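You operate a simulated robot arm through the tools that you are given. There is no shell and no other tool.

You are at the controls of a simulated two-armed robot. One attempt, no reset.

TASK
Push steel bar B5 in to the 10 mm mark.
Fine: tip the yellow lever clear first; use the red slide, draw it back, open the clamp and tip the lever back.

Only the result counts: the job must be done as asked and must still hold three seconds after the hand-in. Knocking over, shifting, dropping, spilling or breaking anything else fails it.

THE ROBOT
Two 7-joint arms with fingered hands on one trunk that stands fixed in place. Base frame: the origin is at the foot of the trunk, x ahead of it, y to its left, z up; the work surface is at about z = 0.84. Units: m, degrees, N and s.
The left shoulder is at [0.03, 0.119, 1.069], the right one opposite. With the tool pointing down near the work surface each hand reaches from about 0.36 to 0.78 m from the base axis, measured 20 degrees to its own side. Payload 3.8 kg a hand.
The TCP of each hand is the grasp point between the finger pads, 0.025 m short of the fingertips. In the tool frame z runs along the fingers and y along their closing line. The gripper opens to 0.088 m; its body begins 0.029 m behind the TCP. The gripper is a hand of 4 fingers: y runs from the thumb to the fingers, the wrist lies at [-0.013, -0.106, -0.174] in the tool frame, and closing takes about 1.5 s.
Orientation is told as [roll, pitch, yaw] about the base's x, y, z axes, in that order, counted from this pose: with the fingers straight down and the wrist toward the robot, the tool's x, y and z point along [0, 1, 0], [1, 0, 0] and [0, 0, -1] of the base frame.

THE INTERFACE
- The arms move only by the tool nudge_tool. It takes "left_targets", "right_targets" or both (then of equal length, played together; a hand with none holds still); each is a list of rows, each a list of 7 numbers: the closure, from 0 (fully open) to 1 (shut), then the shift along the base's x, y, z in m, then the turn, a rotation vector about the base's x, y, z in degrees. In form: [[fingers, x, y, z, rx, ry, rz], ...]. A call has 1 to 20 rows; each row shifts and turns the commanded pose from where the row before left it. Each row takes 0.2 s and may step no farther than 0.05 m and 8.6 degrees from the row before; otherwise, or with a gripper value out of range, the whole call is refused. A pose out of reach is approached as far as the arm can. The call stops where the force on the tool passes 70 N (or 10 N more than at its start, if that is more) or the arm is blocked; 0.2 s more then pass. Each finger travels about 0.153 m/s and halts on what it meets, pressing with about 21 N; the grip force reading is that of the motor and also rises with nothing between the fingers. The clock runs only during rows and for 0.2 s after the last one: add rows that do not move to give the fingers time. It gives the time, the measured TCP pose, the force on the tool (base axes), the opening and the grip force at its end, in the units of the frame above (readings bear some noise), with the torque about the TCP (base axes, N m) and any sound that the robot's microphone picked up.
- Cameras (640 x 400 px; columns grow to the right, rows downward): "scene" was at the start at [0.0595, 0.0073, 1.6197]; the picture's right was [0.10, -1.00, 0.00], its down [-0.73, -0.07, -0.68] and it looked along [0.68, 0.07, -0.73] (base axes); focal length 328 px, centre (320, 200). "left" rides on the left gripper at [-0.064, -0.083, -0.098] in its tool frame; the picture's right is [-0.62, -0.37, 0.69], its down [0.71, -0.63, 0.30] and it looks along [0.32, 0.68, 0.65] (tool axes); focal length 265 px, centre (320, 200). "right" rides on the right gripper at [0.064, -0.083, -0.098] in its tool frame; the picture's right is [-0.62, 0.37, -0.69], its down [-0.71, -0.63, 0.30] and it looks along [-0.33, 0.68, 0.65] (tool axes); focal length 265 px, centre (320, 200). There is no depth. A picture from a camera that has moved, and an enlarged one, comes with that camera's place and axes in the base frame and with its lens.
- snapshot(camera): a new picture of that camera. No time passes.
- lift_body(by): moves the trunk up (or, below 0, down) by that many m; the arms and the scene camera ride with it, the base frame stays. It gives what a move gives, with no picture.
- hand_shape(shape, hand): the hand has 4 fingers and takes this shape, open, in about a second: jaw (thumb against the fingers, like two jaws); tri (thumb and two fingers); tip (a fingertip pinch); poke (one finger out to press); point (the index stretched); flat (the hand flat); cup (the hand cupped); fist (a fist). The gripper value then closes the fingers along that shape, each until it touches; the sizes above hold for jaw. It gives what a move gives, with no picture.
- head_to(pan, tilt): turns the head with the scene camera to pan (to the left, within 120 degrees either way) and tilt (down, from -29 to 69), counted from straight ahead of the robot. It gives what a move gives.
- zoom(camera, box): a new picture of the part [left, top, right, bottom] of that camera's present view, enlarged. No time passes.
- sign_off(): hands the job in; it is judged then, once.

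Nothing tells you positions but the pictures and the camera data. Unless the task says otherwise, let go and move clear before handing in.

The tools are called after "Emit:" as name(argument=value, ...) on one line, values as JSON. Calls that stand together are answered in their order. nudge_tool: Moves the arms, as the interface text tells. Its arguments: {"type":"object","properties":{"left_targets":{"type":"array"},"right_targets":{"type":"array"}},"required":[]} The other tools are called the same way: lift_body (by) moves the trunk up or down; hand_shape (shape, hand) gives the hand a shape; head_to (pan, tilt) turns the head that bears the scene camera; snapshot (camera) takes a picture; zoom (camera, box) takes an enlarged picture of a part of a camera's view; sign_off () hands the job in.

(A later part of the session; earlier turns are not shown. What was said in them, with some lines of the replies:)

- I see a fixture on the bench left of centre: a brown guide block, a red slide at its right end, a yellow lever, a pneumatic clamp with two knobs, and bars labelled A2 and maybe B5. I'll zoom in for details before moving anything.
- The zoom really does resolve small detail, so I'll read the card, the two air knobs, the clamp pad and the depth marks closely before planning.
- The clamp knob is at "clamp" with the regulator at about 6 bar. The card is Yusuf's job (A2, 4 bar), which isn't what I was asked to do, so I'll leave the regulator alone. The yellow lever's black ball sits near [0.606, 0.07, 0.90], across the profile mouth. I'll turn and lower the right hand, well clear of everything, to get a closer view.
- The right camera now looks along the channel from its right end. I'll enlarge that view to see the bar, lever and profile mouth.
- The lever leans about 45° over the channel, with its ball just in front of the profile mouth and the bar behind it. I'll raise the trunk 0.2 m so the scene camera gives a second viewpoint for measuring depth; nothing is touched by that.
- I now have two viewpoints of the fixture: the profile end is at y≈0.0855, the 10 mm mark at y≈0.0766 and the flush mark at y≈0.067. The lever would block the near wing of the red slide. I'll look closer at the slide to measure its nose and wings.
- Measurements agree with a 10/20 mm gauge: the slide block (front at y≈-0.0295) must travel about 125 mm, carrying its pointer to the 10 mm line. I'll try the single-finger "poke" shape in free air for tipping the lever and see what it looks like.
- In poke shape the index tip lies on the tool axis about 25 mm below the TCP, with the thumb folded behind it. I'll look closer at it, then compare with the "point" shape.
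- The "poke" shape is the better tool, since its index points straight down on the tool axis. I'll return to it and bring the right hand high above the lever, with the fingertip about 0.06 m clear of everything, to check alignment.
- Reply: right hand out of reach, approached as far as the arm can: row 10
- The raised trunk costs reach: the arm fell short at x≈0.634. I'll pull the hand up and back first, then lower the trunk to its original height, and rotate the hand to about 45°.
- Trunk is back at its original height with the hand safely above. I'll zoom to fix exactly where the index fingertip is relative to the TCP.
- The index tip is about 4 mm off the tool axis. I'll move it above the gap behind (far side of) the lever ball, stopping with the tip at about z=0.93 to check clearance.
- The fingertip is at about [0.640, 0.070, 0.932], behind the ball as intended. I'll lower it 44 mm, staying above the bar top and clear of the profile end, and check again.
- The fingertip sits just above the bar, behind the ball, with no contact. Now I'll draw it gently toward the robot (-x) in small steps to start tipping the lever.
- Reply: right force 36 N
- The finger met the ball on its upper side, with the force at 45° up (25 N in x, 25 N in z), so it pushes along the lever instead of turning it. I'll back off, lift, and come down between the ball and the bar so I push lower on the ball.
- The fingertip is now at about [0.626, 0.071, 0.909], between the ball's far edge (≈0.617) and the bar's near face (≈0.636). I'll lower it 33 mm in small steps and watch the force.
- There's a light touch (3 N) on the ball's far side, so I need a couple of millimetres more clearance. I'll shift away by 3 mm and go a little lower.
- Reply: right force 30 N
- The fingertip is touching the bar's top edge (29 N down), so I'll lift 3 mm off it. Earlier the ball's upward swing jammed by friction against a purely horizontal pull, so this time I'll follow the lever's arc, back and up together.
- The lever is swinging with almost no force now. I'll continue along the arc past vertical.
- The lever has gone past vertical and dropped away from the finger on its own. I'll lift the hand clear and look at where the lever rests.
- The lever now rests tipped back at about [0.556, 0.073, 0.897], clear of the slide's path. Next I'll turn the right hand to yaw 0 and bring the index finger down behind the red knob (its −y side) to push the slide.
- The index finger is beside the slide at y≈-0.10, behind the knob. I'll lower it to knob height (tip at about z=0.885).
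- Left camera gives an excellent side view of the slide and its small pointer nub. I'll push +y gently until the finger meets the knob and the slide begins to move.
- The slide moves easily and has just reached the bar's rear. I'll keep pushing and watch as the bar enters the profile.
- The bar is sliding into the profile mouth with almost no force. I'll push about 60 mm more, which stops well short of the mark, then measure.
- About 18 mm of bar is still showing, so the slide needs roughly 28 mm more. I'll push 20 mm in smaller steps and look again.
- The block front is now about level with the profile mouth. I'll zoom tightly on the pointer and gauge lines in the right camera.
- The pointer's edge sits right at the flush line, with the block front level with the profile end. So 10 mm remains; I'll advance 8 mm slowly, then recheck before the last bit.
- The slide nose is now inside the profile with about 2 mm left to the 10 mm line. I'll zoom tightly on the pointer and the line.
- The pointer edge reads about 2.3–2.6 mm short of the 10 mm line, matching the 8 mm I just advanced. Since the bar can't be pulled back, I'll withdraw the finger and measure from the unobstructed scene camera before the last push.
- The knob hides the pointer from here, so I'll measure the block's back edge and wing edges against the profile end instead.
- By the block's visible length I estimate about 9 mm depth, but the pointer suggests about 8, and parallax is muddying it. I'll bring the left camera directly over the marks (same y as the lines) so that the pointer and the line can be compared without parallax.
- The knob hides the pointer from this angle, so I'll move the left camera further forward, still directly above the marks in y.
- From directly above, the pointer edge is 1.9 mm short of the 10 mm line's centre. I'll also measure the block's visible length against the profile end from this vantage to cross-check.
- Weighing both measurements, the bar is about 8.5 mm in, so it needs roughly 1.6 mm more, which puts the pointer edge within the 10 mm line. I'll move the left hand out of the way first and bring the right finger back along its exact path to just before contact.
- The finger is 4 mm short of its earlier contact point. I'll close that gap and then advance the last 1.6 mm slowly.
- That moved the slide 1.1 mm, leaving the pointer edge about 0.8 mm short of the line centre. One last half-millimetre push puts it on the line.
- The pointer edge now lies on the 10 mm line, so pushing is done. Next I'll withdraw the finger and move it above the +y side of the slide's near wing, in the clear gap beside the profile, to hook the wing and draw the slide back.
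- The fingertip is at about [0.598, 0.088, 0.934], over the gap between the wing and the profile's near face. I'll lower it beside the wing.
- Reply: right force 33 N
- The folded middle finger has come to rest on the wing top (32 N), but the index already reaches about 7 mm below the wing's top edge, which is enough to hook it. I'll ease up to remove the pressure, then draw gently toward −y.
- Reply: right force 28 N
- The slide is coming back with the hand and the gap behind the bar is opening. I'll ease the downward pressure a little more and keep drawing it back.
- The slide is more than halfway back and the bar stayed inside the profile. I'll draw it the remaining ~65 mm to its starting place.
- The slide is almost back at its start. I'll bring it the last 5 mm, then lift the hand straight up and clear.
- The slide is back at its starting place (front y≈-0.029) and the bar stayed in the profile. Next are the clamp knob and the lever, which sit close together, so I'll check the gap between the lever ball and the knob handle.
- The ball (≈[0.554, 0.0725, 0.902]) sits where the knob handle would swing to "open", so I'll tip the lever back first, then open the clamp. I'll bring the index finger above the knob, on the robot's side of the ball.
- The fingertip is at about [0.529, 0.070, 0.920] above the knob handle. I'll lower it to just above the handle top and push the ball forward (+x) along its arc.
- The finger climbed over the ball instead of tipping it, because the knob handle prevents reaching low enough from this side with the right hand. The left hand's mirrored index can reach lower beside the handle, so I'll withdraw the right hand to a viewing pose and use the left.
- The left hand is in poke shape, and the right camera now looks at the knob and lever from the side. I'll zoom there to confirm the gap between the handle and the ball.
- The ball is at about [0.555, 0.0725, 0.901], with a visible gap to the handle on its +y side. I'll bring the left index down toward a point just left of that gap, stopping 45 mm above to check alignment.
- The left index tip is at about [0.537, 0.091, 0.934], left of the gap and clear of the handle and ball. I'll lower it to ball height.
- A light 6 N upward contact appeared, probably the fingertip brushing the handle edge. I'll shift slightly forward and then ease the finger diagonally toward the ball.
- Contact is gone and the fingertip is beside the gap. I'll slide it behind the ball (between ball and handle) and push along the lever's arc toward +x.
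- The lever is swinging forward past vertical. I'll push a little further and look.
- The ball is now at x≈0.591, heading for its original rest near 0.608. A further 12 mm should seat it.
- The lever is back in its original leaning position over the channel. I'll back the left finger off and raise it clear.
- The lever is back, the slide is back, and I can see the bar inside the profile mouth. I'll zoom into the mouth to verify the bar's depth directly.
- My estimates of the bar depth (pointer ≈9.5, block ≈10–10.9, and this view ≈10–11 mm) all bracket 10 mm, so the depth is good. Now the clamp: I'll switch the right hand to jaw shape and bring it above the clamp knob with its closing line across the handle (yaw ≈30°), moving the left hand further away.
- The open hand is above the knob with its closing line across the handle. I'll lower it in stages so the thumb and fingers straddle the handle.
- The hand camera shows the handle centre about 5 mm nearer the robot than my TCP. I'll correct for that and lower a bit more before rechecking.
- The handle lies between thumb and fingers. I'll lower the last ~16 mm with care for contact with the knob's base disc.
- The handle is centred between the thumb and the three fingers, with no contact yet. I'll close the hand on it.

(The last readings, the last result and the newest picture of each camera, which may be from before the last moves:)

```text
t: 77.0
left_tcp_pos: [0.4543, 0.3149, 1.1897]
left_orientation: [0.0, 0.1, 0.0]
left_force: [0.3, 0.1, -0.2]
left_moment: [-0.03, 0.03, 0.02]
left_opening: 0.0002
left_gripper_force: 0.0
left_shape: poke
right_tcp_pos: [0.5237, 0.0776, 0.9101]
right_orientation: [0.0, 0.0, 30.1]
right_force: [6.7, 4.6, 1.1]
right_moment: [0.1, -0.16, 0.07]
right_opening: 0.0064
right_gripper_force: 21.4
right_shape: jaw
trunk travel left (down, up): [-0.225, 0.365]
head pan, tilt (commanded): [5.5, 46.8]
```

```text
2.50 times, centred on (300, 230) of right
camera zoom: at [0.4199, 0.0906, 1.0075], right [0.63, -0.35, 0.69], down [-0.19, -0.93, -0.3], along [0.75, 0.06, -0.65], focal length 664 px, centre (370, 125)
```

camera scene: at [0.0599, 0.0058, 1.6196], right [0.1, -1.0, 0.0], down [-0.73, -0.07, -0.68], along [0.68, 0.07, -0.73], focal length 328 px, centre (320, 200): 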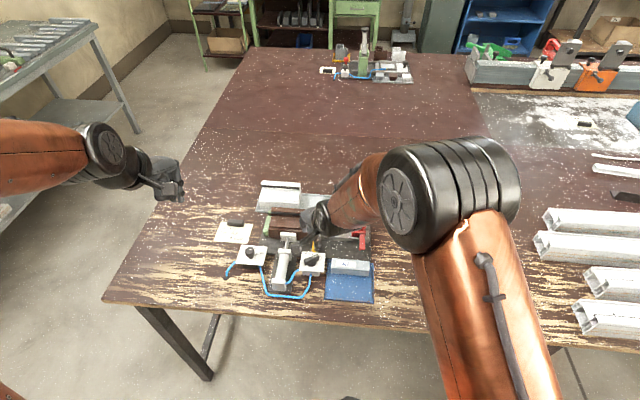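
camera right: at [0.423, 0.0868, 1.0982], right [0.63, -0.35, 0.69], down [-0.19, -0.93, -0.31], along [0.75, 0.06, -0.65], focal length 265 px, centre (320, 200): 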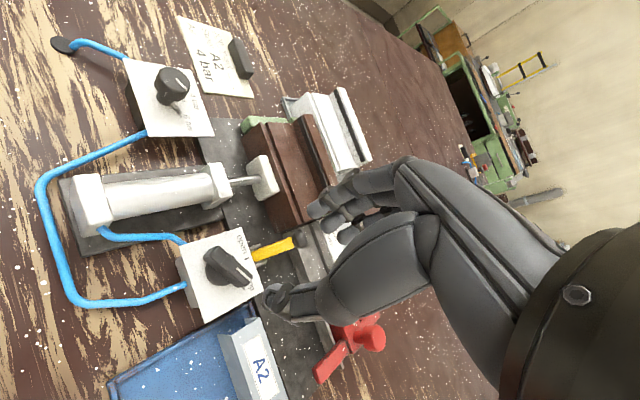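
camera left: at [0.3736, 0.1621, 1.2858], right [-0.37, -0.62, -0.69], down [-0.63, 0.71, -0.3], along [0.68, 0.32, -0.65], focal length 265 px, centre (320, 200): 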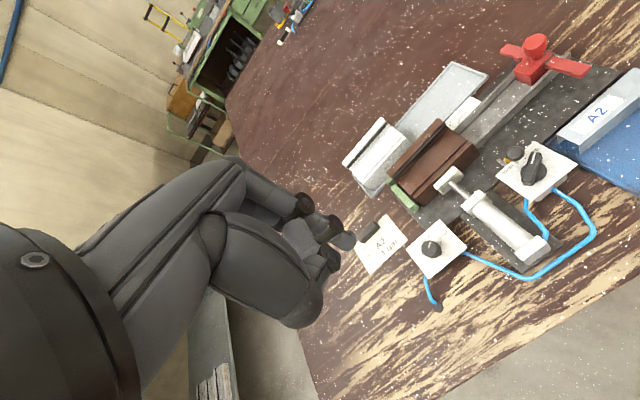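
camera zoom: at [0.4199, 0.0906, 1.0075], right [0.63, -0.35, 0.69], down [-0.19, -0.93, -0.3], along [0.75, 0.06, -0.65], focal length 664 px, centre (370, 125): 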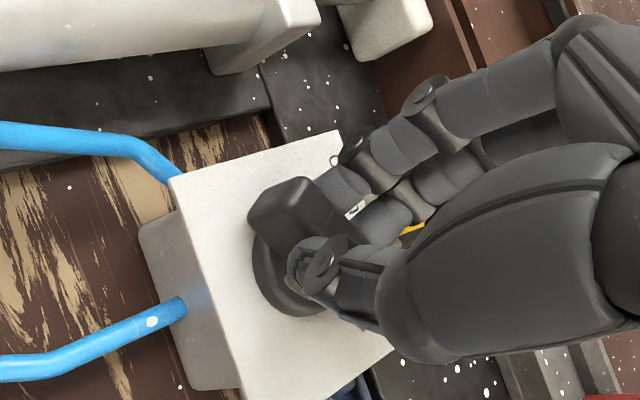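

The hand has a firm grip on the handle (21 N). I'll rotate it counter-clockwise toward "open" by 30° first and check.

Emit:
nudge_tool(right_targets=[[1.0, 0, -0.0003, 0, 0, 0, 7.5], [1.0, 0, -0.0003, 0, 0, 0, 7.5], [1.0, 0, -0.0003, 0, 0, 0, 7.5], [1.0, 0, -0.0003, 0, 0, 0, 7.5], [1.0, 0, 0, 0, 0, 0, 0]])

Emit:
zoom(camera="right", box=[200, 150, 400, 310])

Emit:
zoom(camera="scene", box=[280, 200, 376, 280])

```text
t: 78.2
left_tcp_pos: [0.4539, 0.3149, 1.1903]
left_orientation: [-0.1, 0.2, -0.1]
left_force: [0.6, 0.6, 0.0]
left_moment: [0.02, 0.01, 0.01]
left_opening: 0.0
left_gripper_force: 0.1
left_shape: poke
right_tcp_pos: [0.5235, 0.0754, 0.9106]
right_orientation: [0.0, 0.1, 60.2]
right_force: [6.1, -2.7, -0.6]
right_moment: [-0.01, -0.15, -0.05]
right_opening: 0.0066
right_gripper_force: 21.3
right_shape: jaw
trunk travel left (down, up): [-0.225, 0.365]
head pan, tilt (commanded): [5.5, 46.8]
```

```text
2.50 times, centred on (300, 230) of right
camera zoom: at [0.4272, 0.0337, 1.0076], right [0.72, 0.01, 0.69], down [0.31, -0.9, -0.3], along [0.62, 0.43, -0.65], focal length 664 px, centre (370, 125)
```

zoom: 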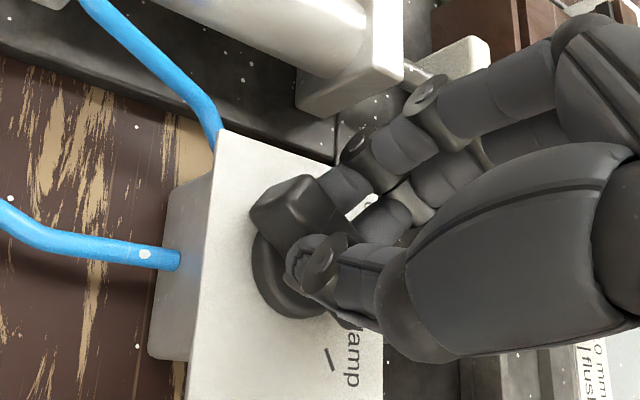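

```text
5.00 times, centred on (328, 240) of scene
camera zoom: at [0.0606, 0.0071, 1.6196], right [0.1, -1.0, 0.0], down [-0.73, -0.07, -0.68], along [0.68, 0.07, -0.73], focal length 1640 px, centre (280, 0)
```

zoom: 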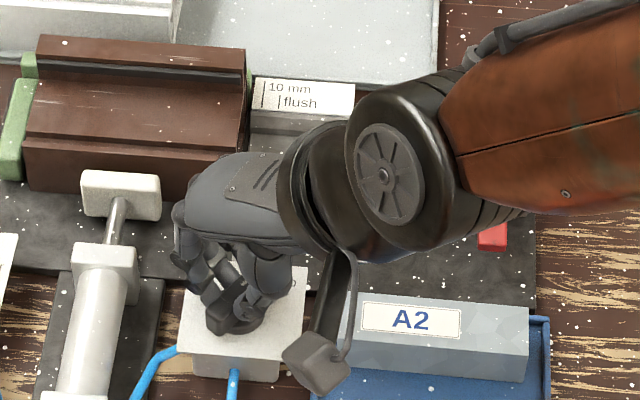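

The knob turns with the hand and moves off "clamp". I'll continue the other 30° to "open".

Emit:
nudge_tool(right_targets=[[1.0, 0, -0.0004, 0, 0, 0, 7.5], [1.0, 0, -0.0004, 0, 0, 0, 7.5], [1.0, 0, -0.0004, 0, 0, 0, 7.5], [1.0, 0, -0.0004, 0, 0, 0, 7.5], [1.0, 0, 0, 0, 0, 0, 0], [1.0, 0, 0, 0, 0, 0, 0]])

Emit:
zoom(camera="right", box=[180, 90, 400, 310])

Emit:
zoom(camera="scene", box=[270, 190, 366, 270])

```text
t: 79.6
left_tcp_pos: [0.4545, 0.3137, 1.1903]
left_orientation: [0.0, 0.1, 0.0]
left_force: [-0.1, -0.1, -0.1]
left_moment: [0.01, 0.04, 0.03]
left_opening: 0.0
left_gripper_force: 0.1
left_shape: poke
right_tcp_pos: [0.525, 0.073, 0.9096]
right_orientation: [0.1, 0.0, 90.1]
right_force: [7.3, -2.8, 0.0]
right_moment: [-0.08, -0.08, 0.03]
right_opening: 0.0065
right_gripper_force: 21.0
right_shape: jaw
trunk travel left (down, up): [-0.225, 0.365]
head pan, tilt (commanded): [5.5, 46.8]
```

```text
1.82 times, centred on (290, 200) of right
camera zoom: at [0.4612, -0.0109, 1.0077], right [0.62, 0.37, 0.69], down [0.72, -0.63, -0.3], along [0.32, 0.68, -0.65], focal length 483 px, centre (374, 200)
```

zoom: 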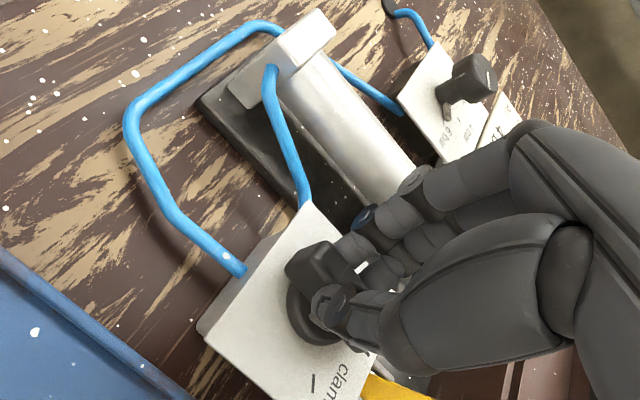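

```text
5.00 times, centred on (318, 230) of scene
camera zoom: at [0.0609, 0.0067, 1.6196], right [0.1, -1.0, 0.0], down [-0.73, -0.07, -0.68], along [0.68, 0.07, -0.73], focal length 1640 px, centre (330, 50)
```

zoom: 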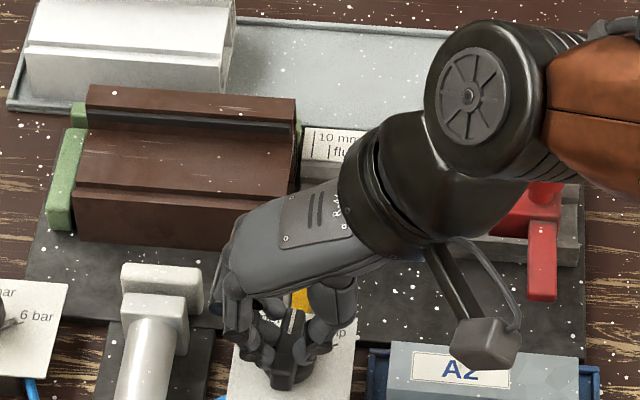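

The clamp pad has retracted and the knob points at "open". I'll release the handle, then lift straight up.

Emit:
nudge_tool(right_targets=[[0.85, 0, 0, 0, 0, 0, 0], [0.7, 0, 0, 0, 0, 0, 0], [0.55, 0, 0, 0, 0, 0, 0], [0.45, 0, 0, 0, 0, 0, 0], [0.45, 0, 0, 0, 0, 0, 0], [0.45, 0, 0, 0.015, 0, 0, 0], [0.45, 0, 0, 0.03, 0, 0, 0], [0.45, 0, 0, 0.04, 0, 0, 0], [0.45, 0, 0, 0, 0, 0, 0]])

Emit:
zoom(camera="right", box=[180, 90, 400, 310])

Emit:
snapshot(camera="scene")

```text
t: 81.6
left_tcp_pos: [0.4527, 0.3139, 1.19]
left_orientation: [-0.1, 0.1, 0.0]
left_force: [0.8, -0.5, 0.1]
left_moment: [-0.03, -0.02, 0.0]
left_opening: 0.0002
left_gripper_force: 0.1
left_shape: poke
right_tcp_pos: [0.5219, 0.0708, 0.9945]
right_orientation: [0.1, 0.1, 90.1]
right_force: [-0.5, 0.4, -0.5]
right_moment: [0.02, -0.03, -0.03]
right_opening: 0.0481
right_gripper_force: 0.1
right_shape: jaw
trunk travel left (down, up): [-0.225, 0.365]
head pan, tilt (commanded): [5.5, 46.8]
```

```text
1.82 times, centred on (290, 200) of right
camera zoom: at [0.4588, -0.0121, 1.0924], right [0.62, 0.37, 0.69], down [0.71, -0.63, -0.31], along [0.32, 0.68, -0.65], focal length 483 px, centre (374, 200)
```

zoom: 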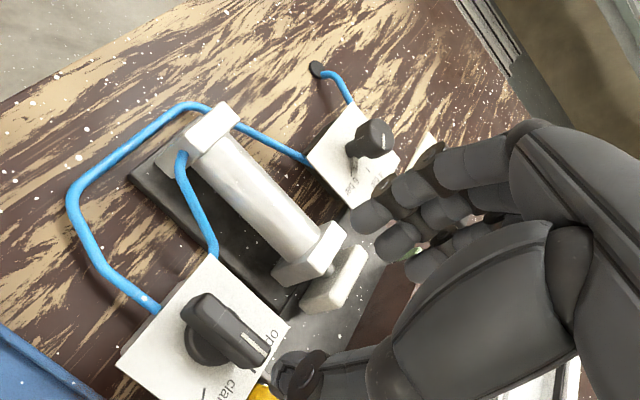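

```text
taken
camera scene: at [0.0601, 0.0073, 1.6196], right [0.1, -1.0, 0.0], down [-0.73, -0.07, -0.68], along [0.68, 0.07, -0.73], focal length 328 px, centre (320, 200)
```

scene: 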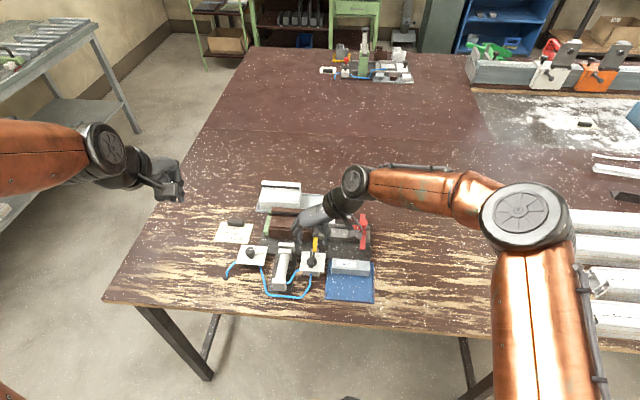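

Released cleanly. I'll move the right hand up and away to the right, then inspect the final state.

Emit:
nudge_tool(right_targets=[[0.45, 0, 0, 0.035, 0, 0, 0], [0.45, -0.015, -0.04, 0.015, 0, 0, -5], [0.45, -0.015, -0.04, 0.015, 0, 0, -5], [0.45, -0.015, -0.04, 0.015, 0, 0, -5], [0.45, -0.01, -0.045, 0.01, 0, 0, -5], [0.3, 0, -0.045, 0, 0, 0, -5], [0.2, 0, -0.045, 0, 0, 0, -5], [0, 0, 0, 0, 0, 0, 0]])

Emit:
snapshot(camera="scene")

Emit:
zoom(camera="scene", box=[200, 170, 400, 305])

Emit:
zoom(camera="scene", box=[290, 225, 346, 265])

Emit:
zoom(camera="scene", box=[260, 195, 340, 245])

```text
t: 83.4
left_tcp_pos: [0.4541, 0.3148, 1.1905]
left_orientation: [-0.1, 0.0, 0.1]
left_force: [-0.5, -0.1, 0.7]
left_moment: [0.0, 0.02, 0.0]
left_opening: 0.0002
left_gripper_force: 0.1
left_shape: poke
right_tcp_pos: [0.4692, -0.1809, 1.0867]
right_orientation: [0.1, 0.0, 60.0]
right_force: [-0.4, -1.1, -0.1]
right_moment: [0.01, 0.02, -0.03]
right_opening: 0.0881
right_gripper_force: 0.1
right_shape: jaw
trunk travel left (down, up): [-0.225, 0.365]
head pan, tilt (commanded): [5.5, 46.8]
```

```text
taken
camera scene: at [0.0601, 0.0081, 1.6196], right [0.1, -1.0, 0.0], down [-0.73, -0.07, -0.68], along [0.68, 0.07, -0.73], focal length 328 px, centre (320, 200)
```

scene: 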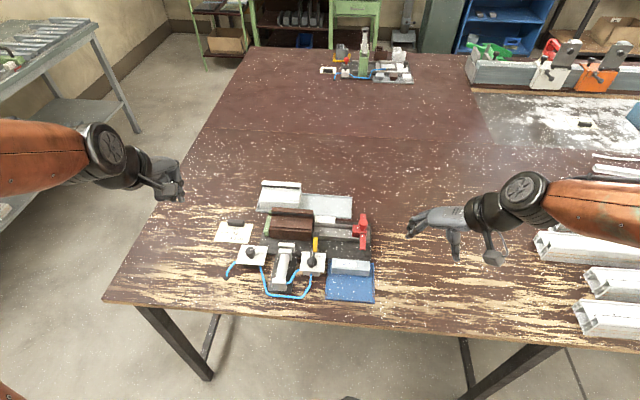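

```text
2.96 times, centred on (300, 238) of scene
camera zoom: at [0.0601, 0.0081, 1.6196], right [0.1, -1.0, 0.0], down [-0.73, -0.07, -0.68], along [0.68, 0.07, -0.73], focal length 972 px, centre (379, 89)
```

zoom: 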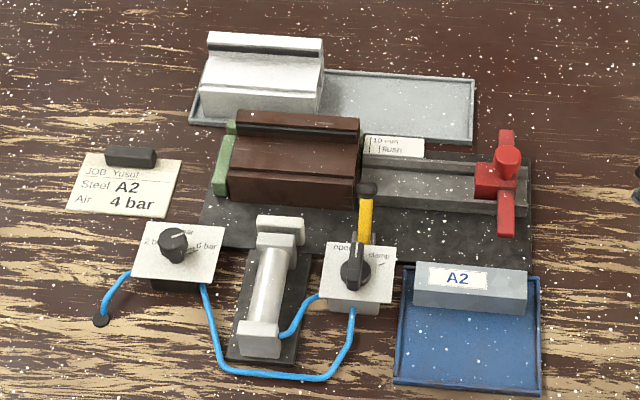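

```text
10.00 times, centred on (318, 245) of scene
camera zoom: at [0.0601, 0.0081, 1.6196], right [0.1, -1.0, 0.0], down [-0.73, -0.07, -0.68], along [0.68, 0.07, -0.73], focal length 3280 px, centre (340, -250)
```

zoom: 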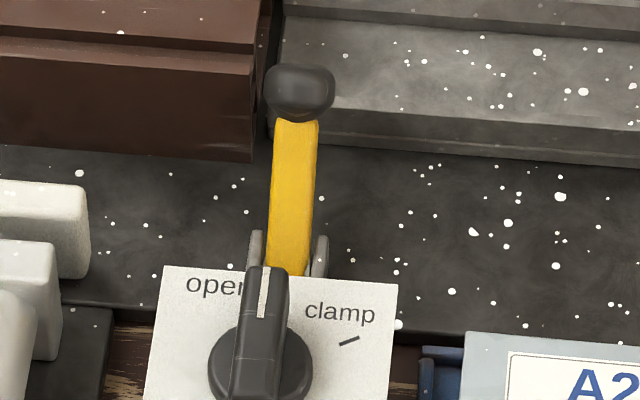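

```text
8.00 times, centred on (300, 220) of scene
camera zoom: at [0.0601, 0.0081, 1.6196], right [0.1, -1.0, 0.0], down [-0.73, -0.07, -0.68], along [0.68, 0.07, -0.73], focal length 2624 px, centre (480, 40)
```

zoom: 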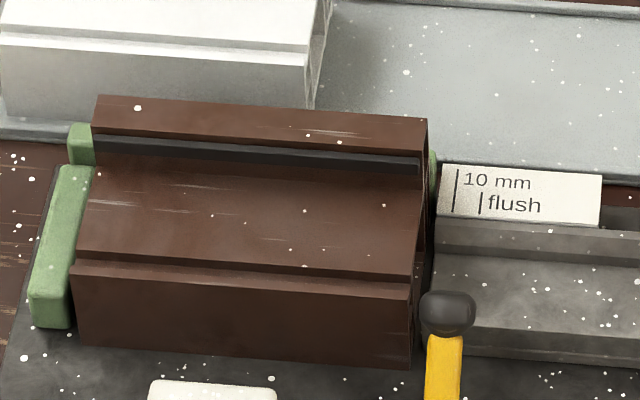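

Everything checks out: the bar is in at the 10 mm mark, the slide is drawn back, the clamp is open with the pad retracted, and the lever is back in its original place. The profile, bar A2, regulator and card are undisturbed, and both hands are clear, so I'm handing in.

Emit:
sign_off()

```text
The job is handed in.
```

Bar B5 is pushed into the profile to the 10 mm mark. The red slide is drawn back, the clamp is open, and the yellow lever is tipped back to where it started. I've handed the job in, but no verdict has come back yet.

- **Depth:** The slide's pointer stopped about half a millimetre short of the centre of the 10 mm line. Two rougher checks, the slide block's visible length and a look into the profile mouth, gave about 10–11 mm. I take the depth to be 10 mm, give or take about 1 mm.
- **Order:** I tipped the lever back before opening the clamp, because the lever's ball stood where the clamp handle has to swing.
- **Air pressure:** The regulator is still at 6 bar. The card on the bench says bar A2 at 4 bar, but it is for Yusuf's job, so I left the regulator and A2 alone.

In the last pictures the profile had not moved, nothing else looked disturbed, and both hands were clear.
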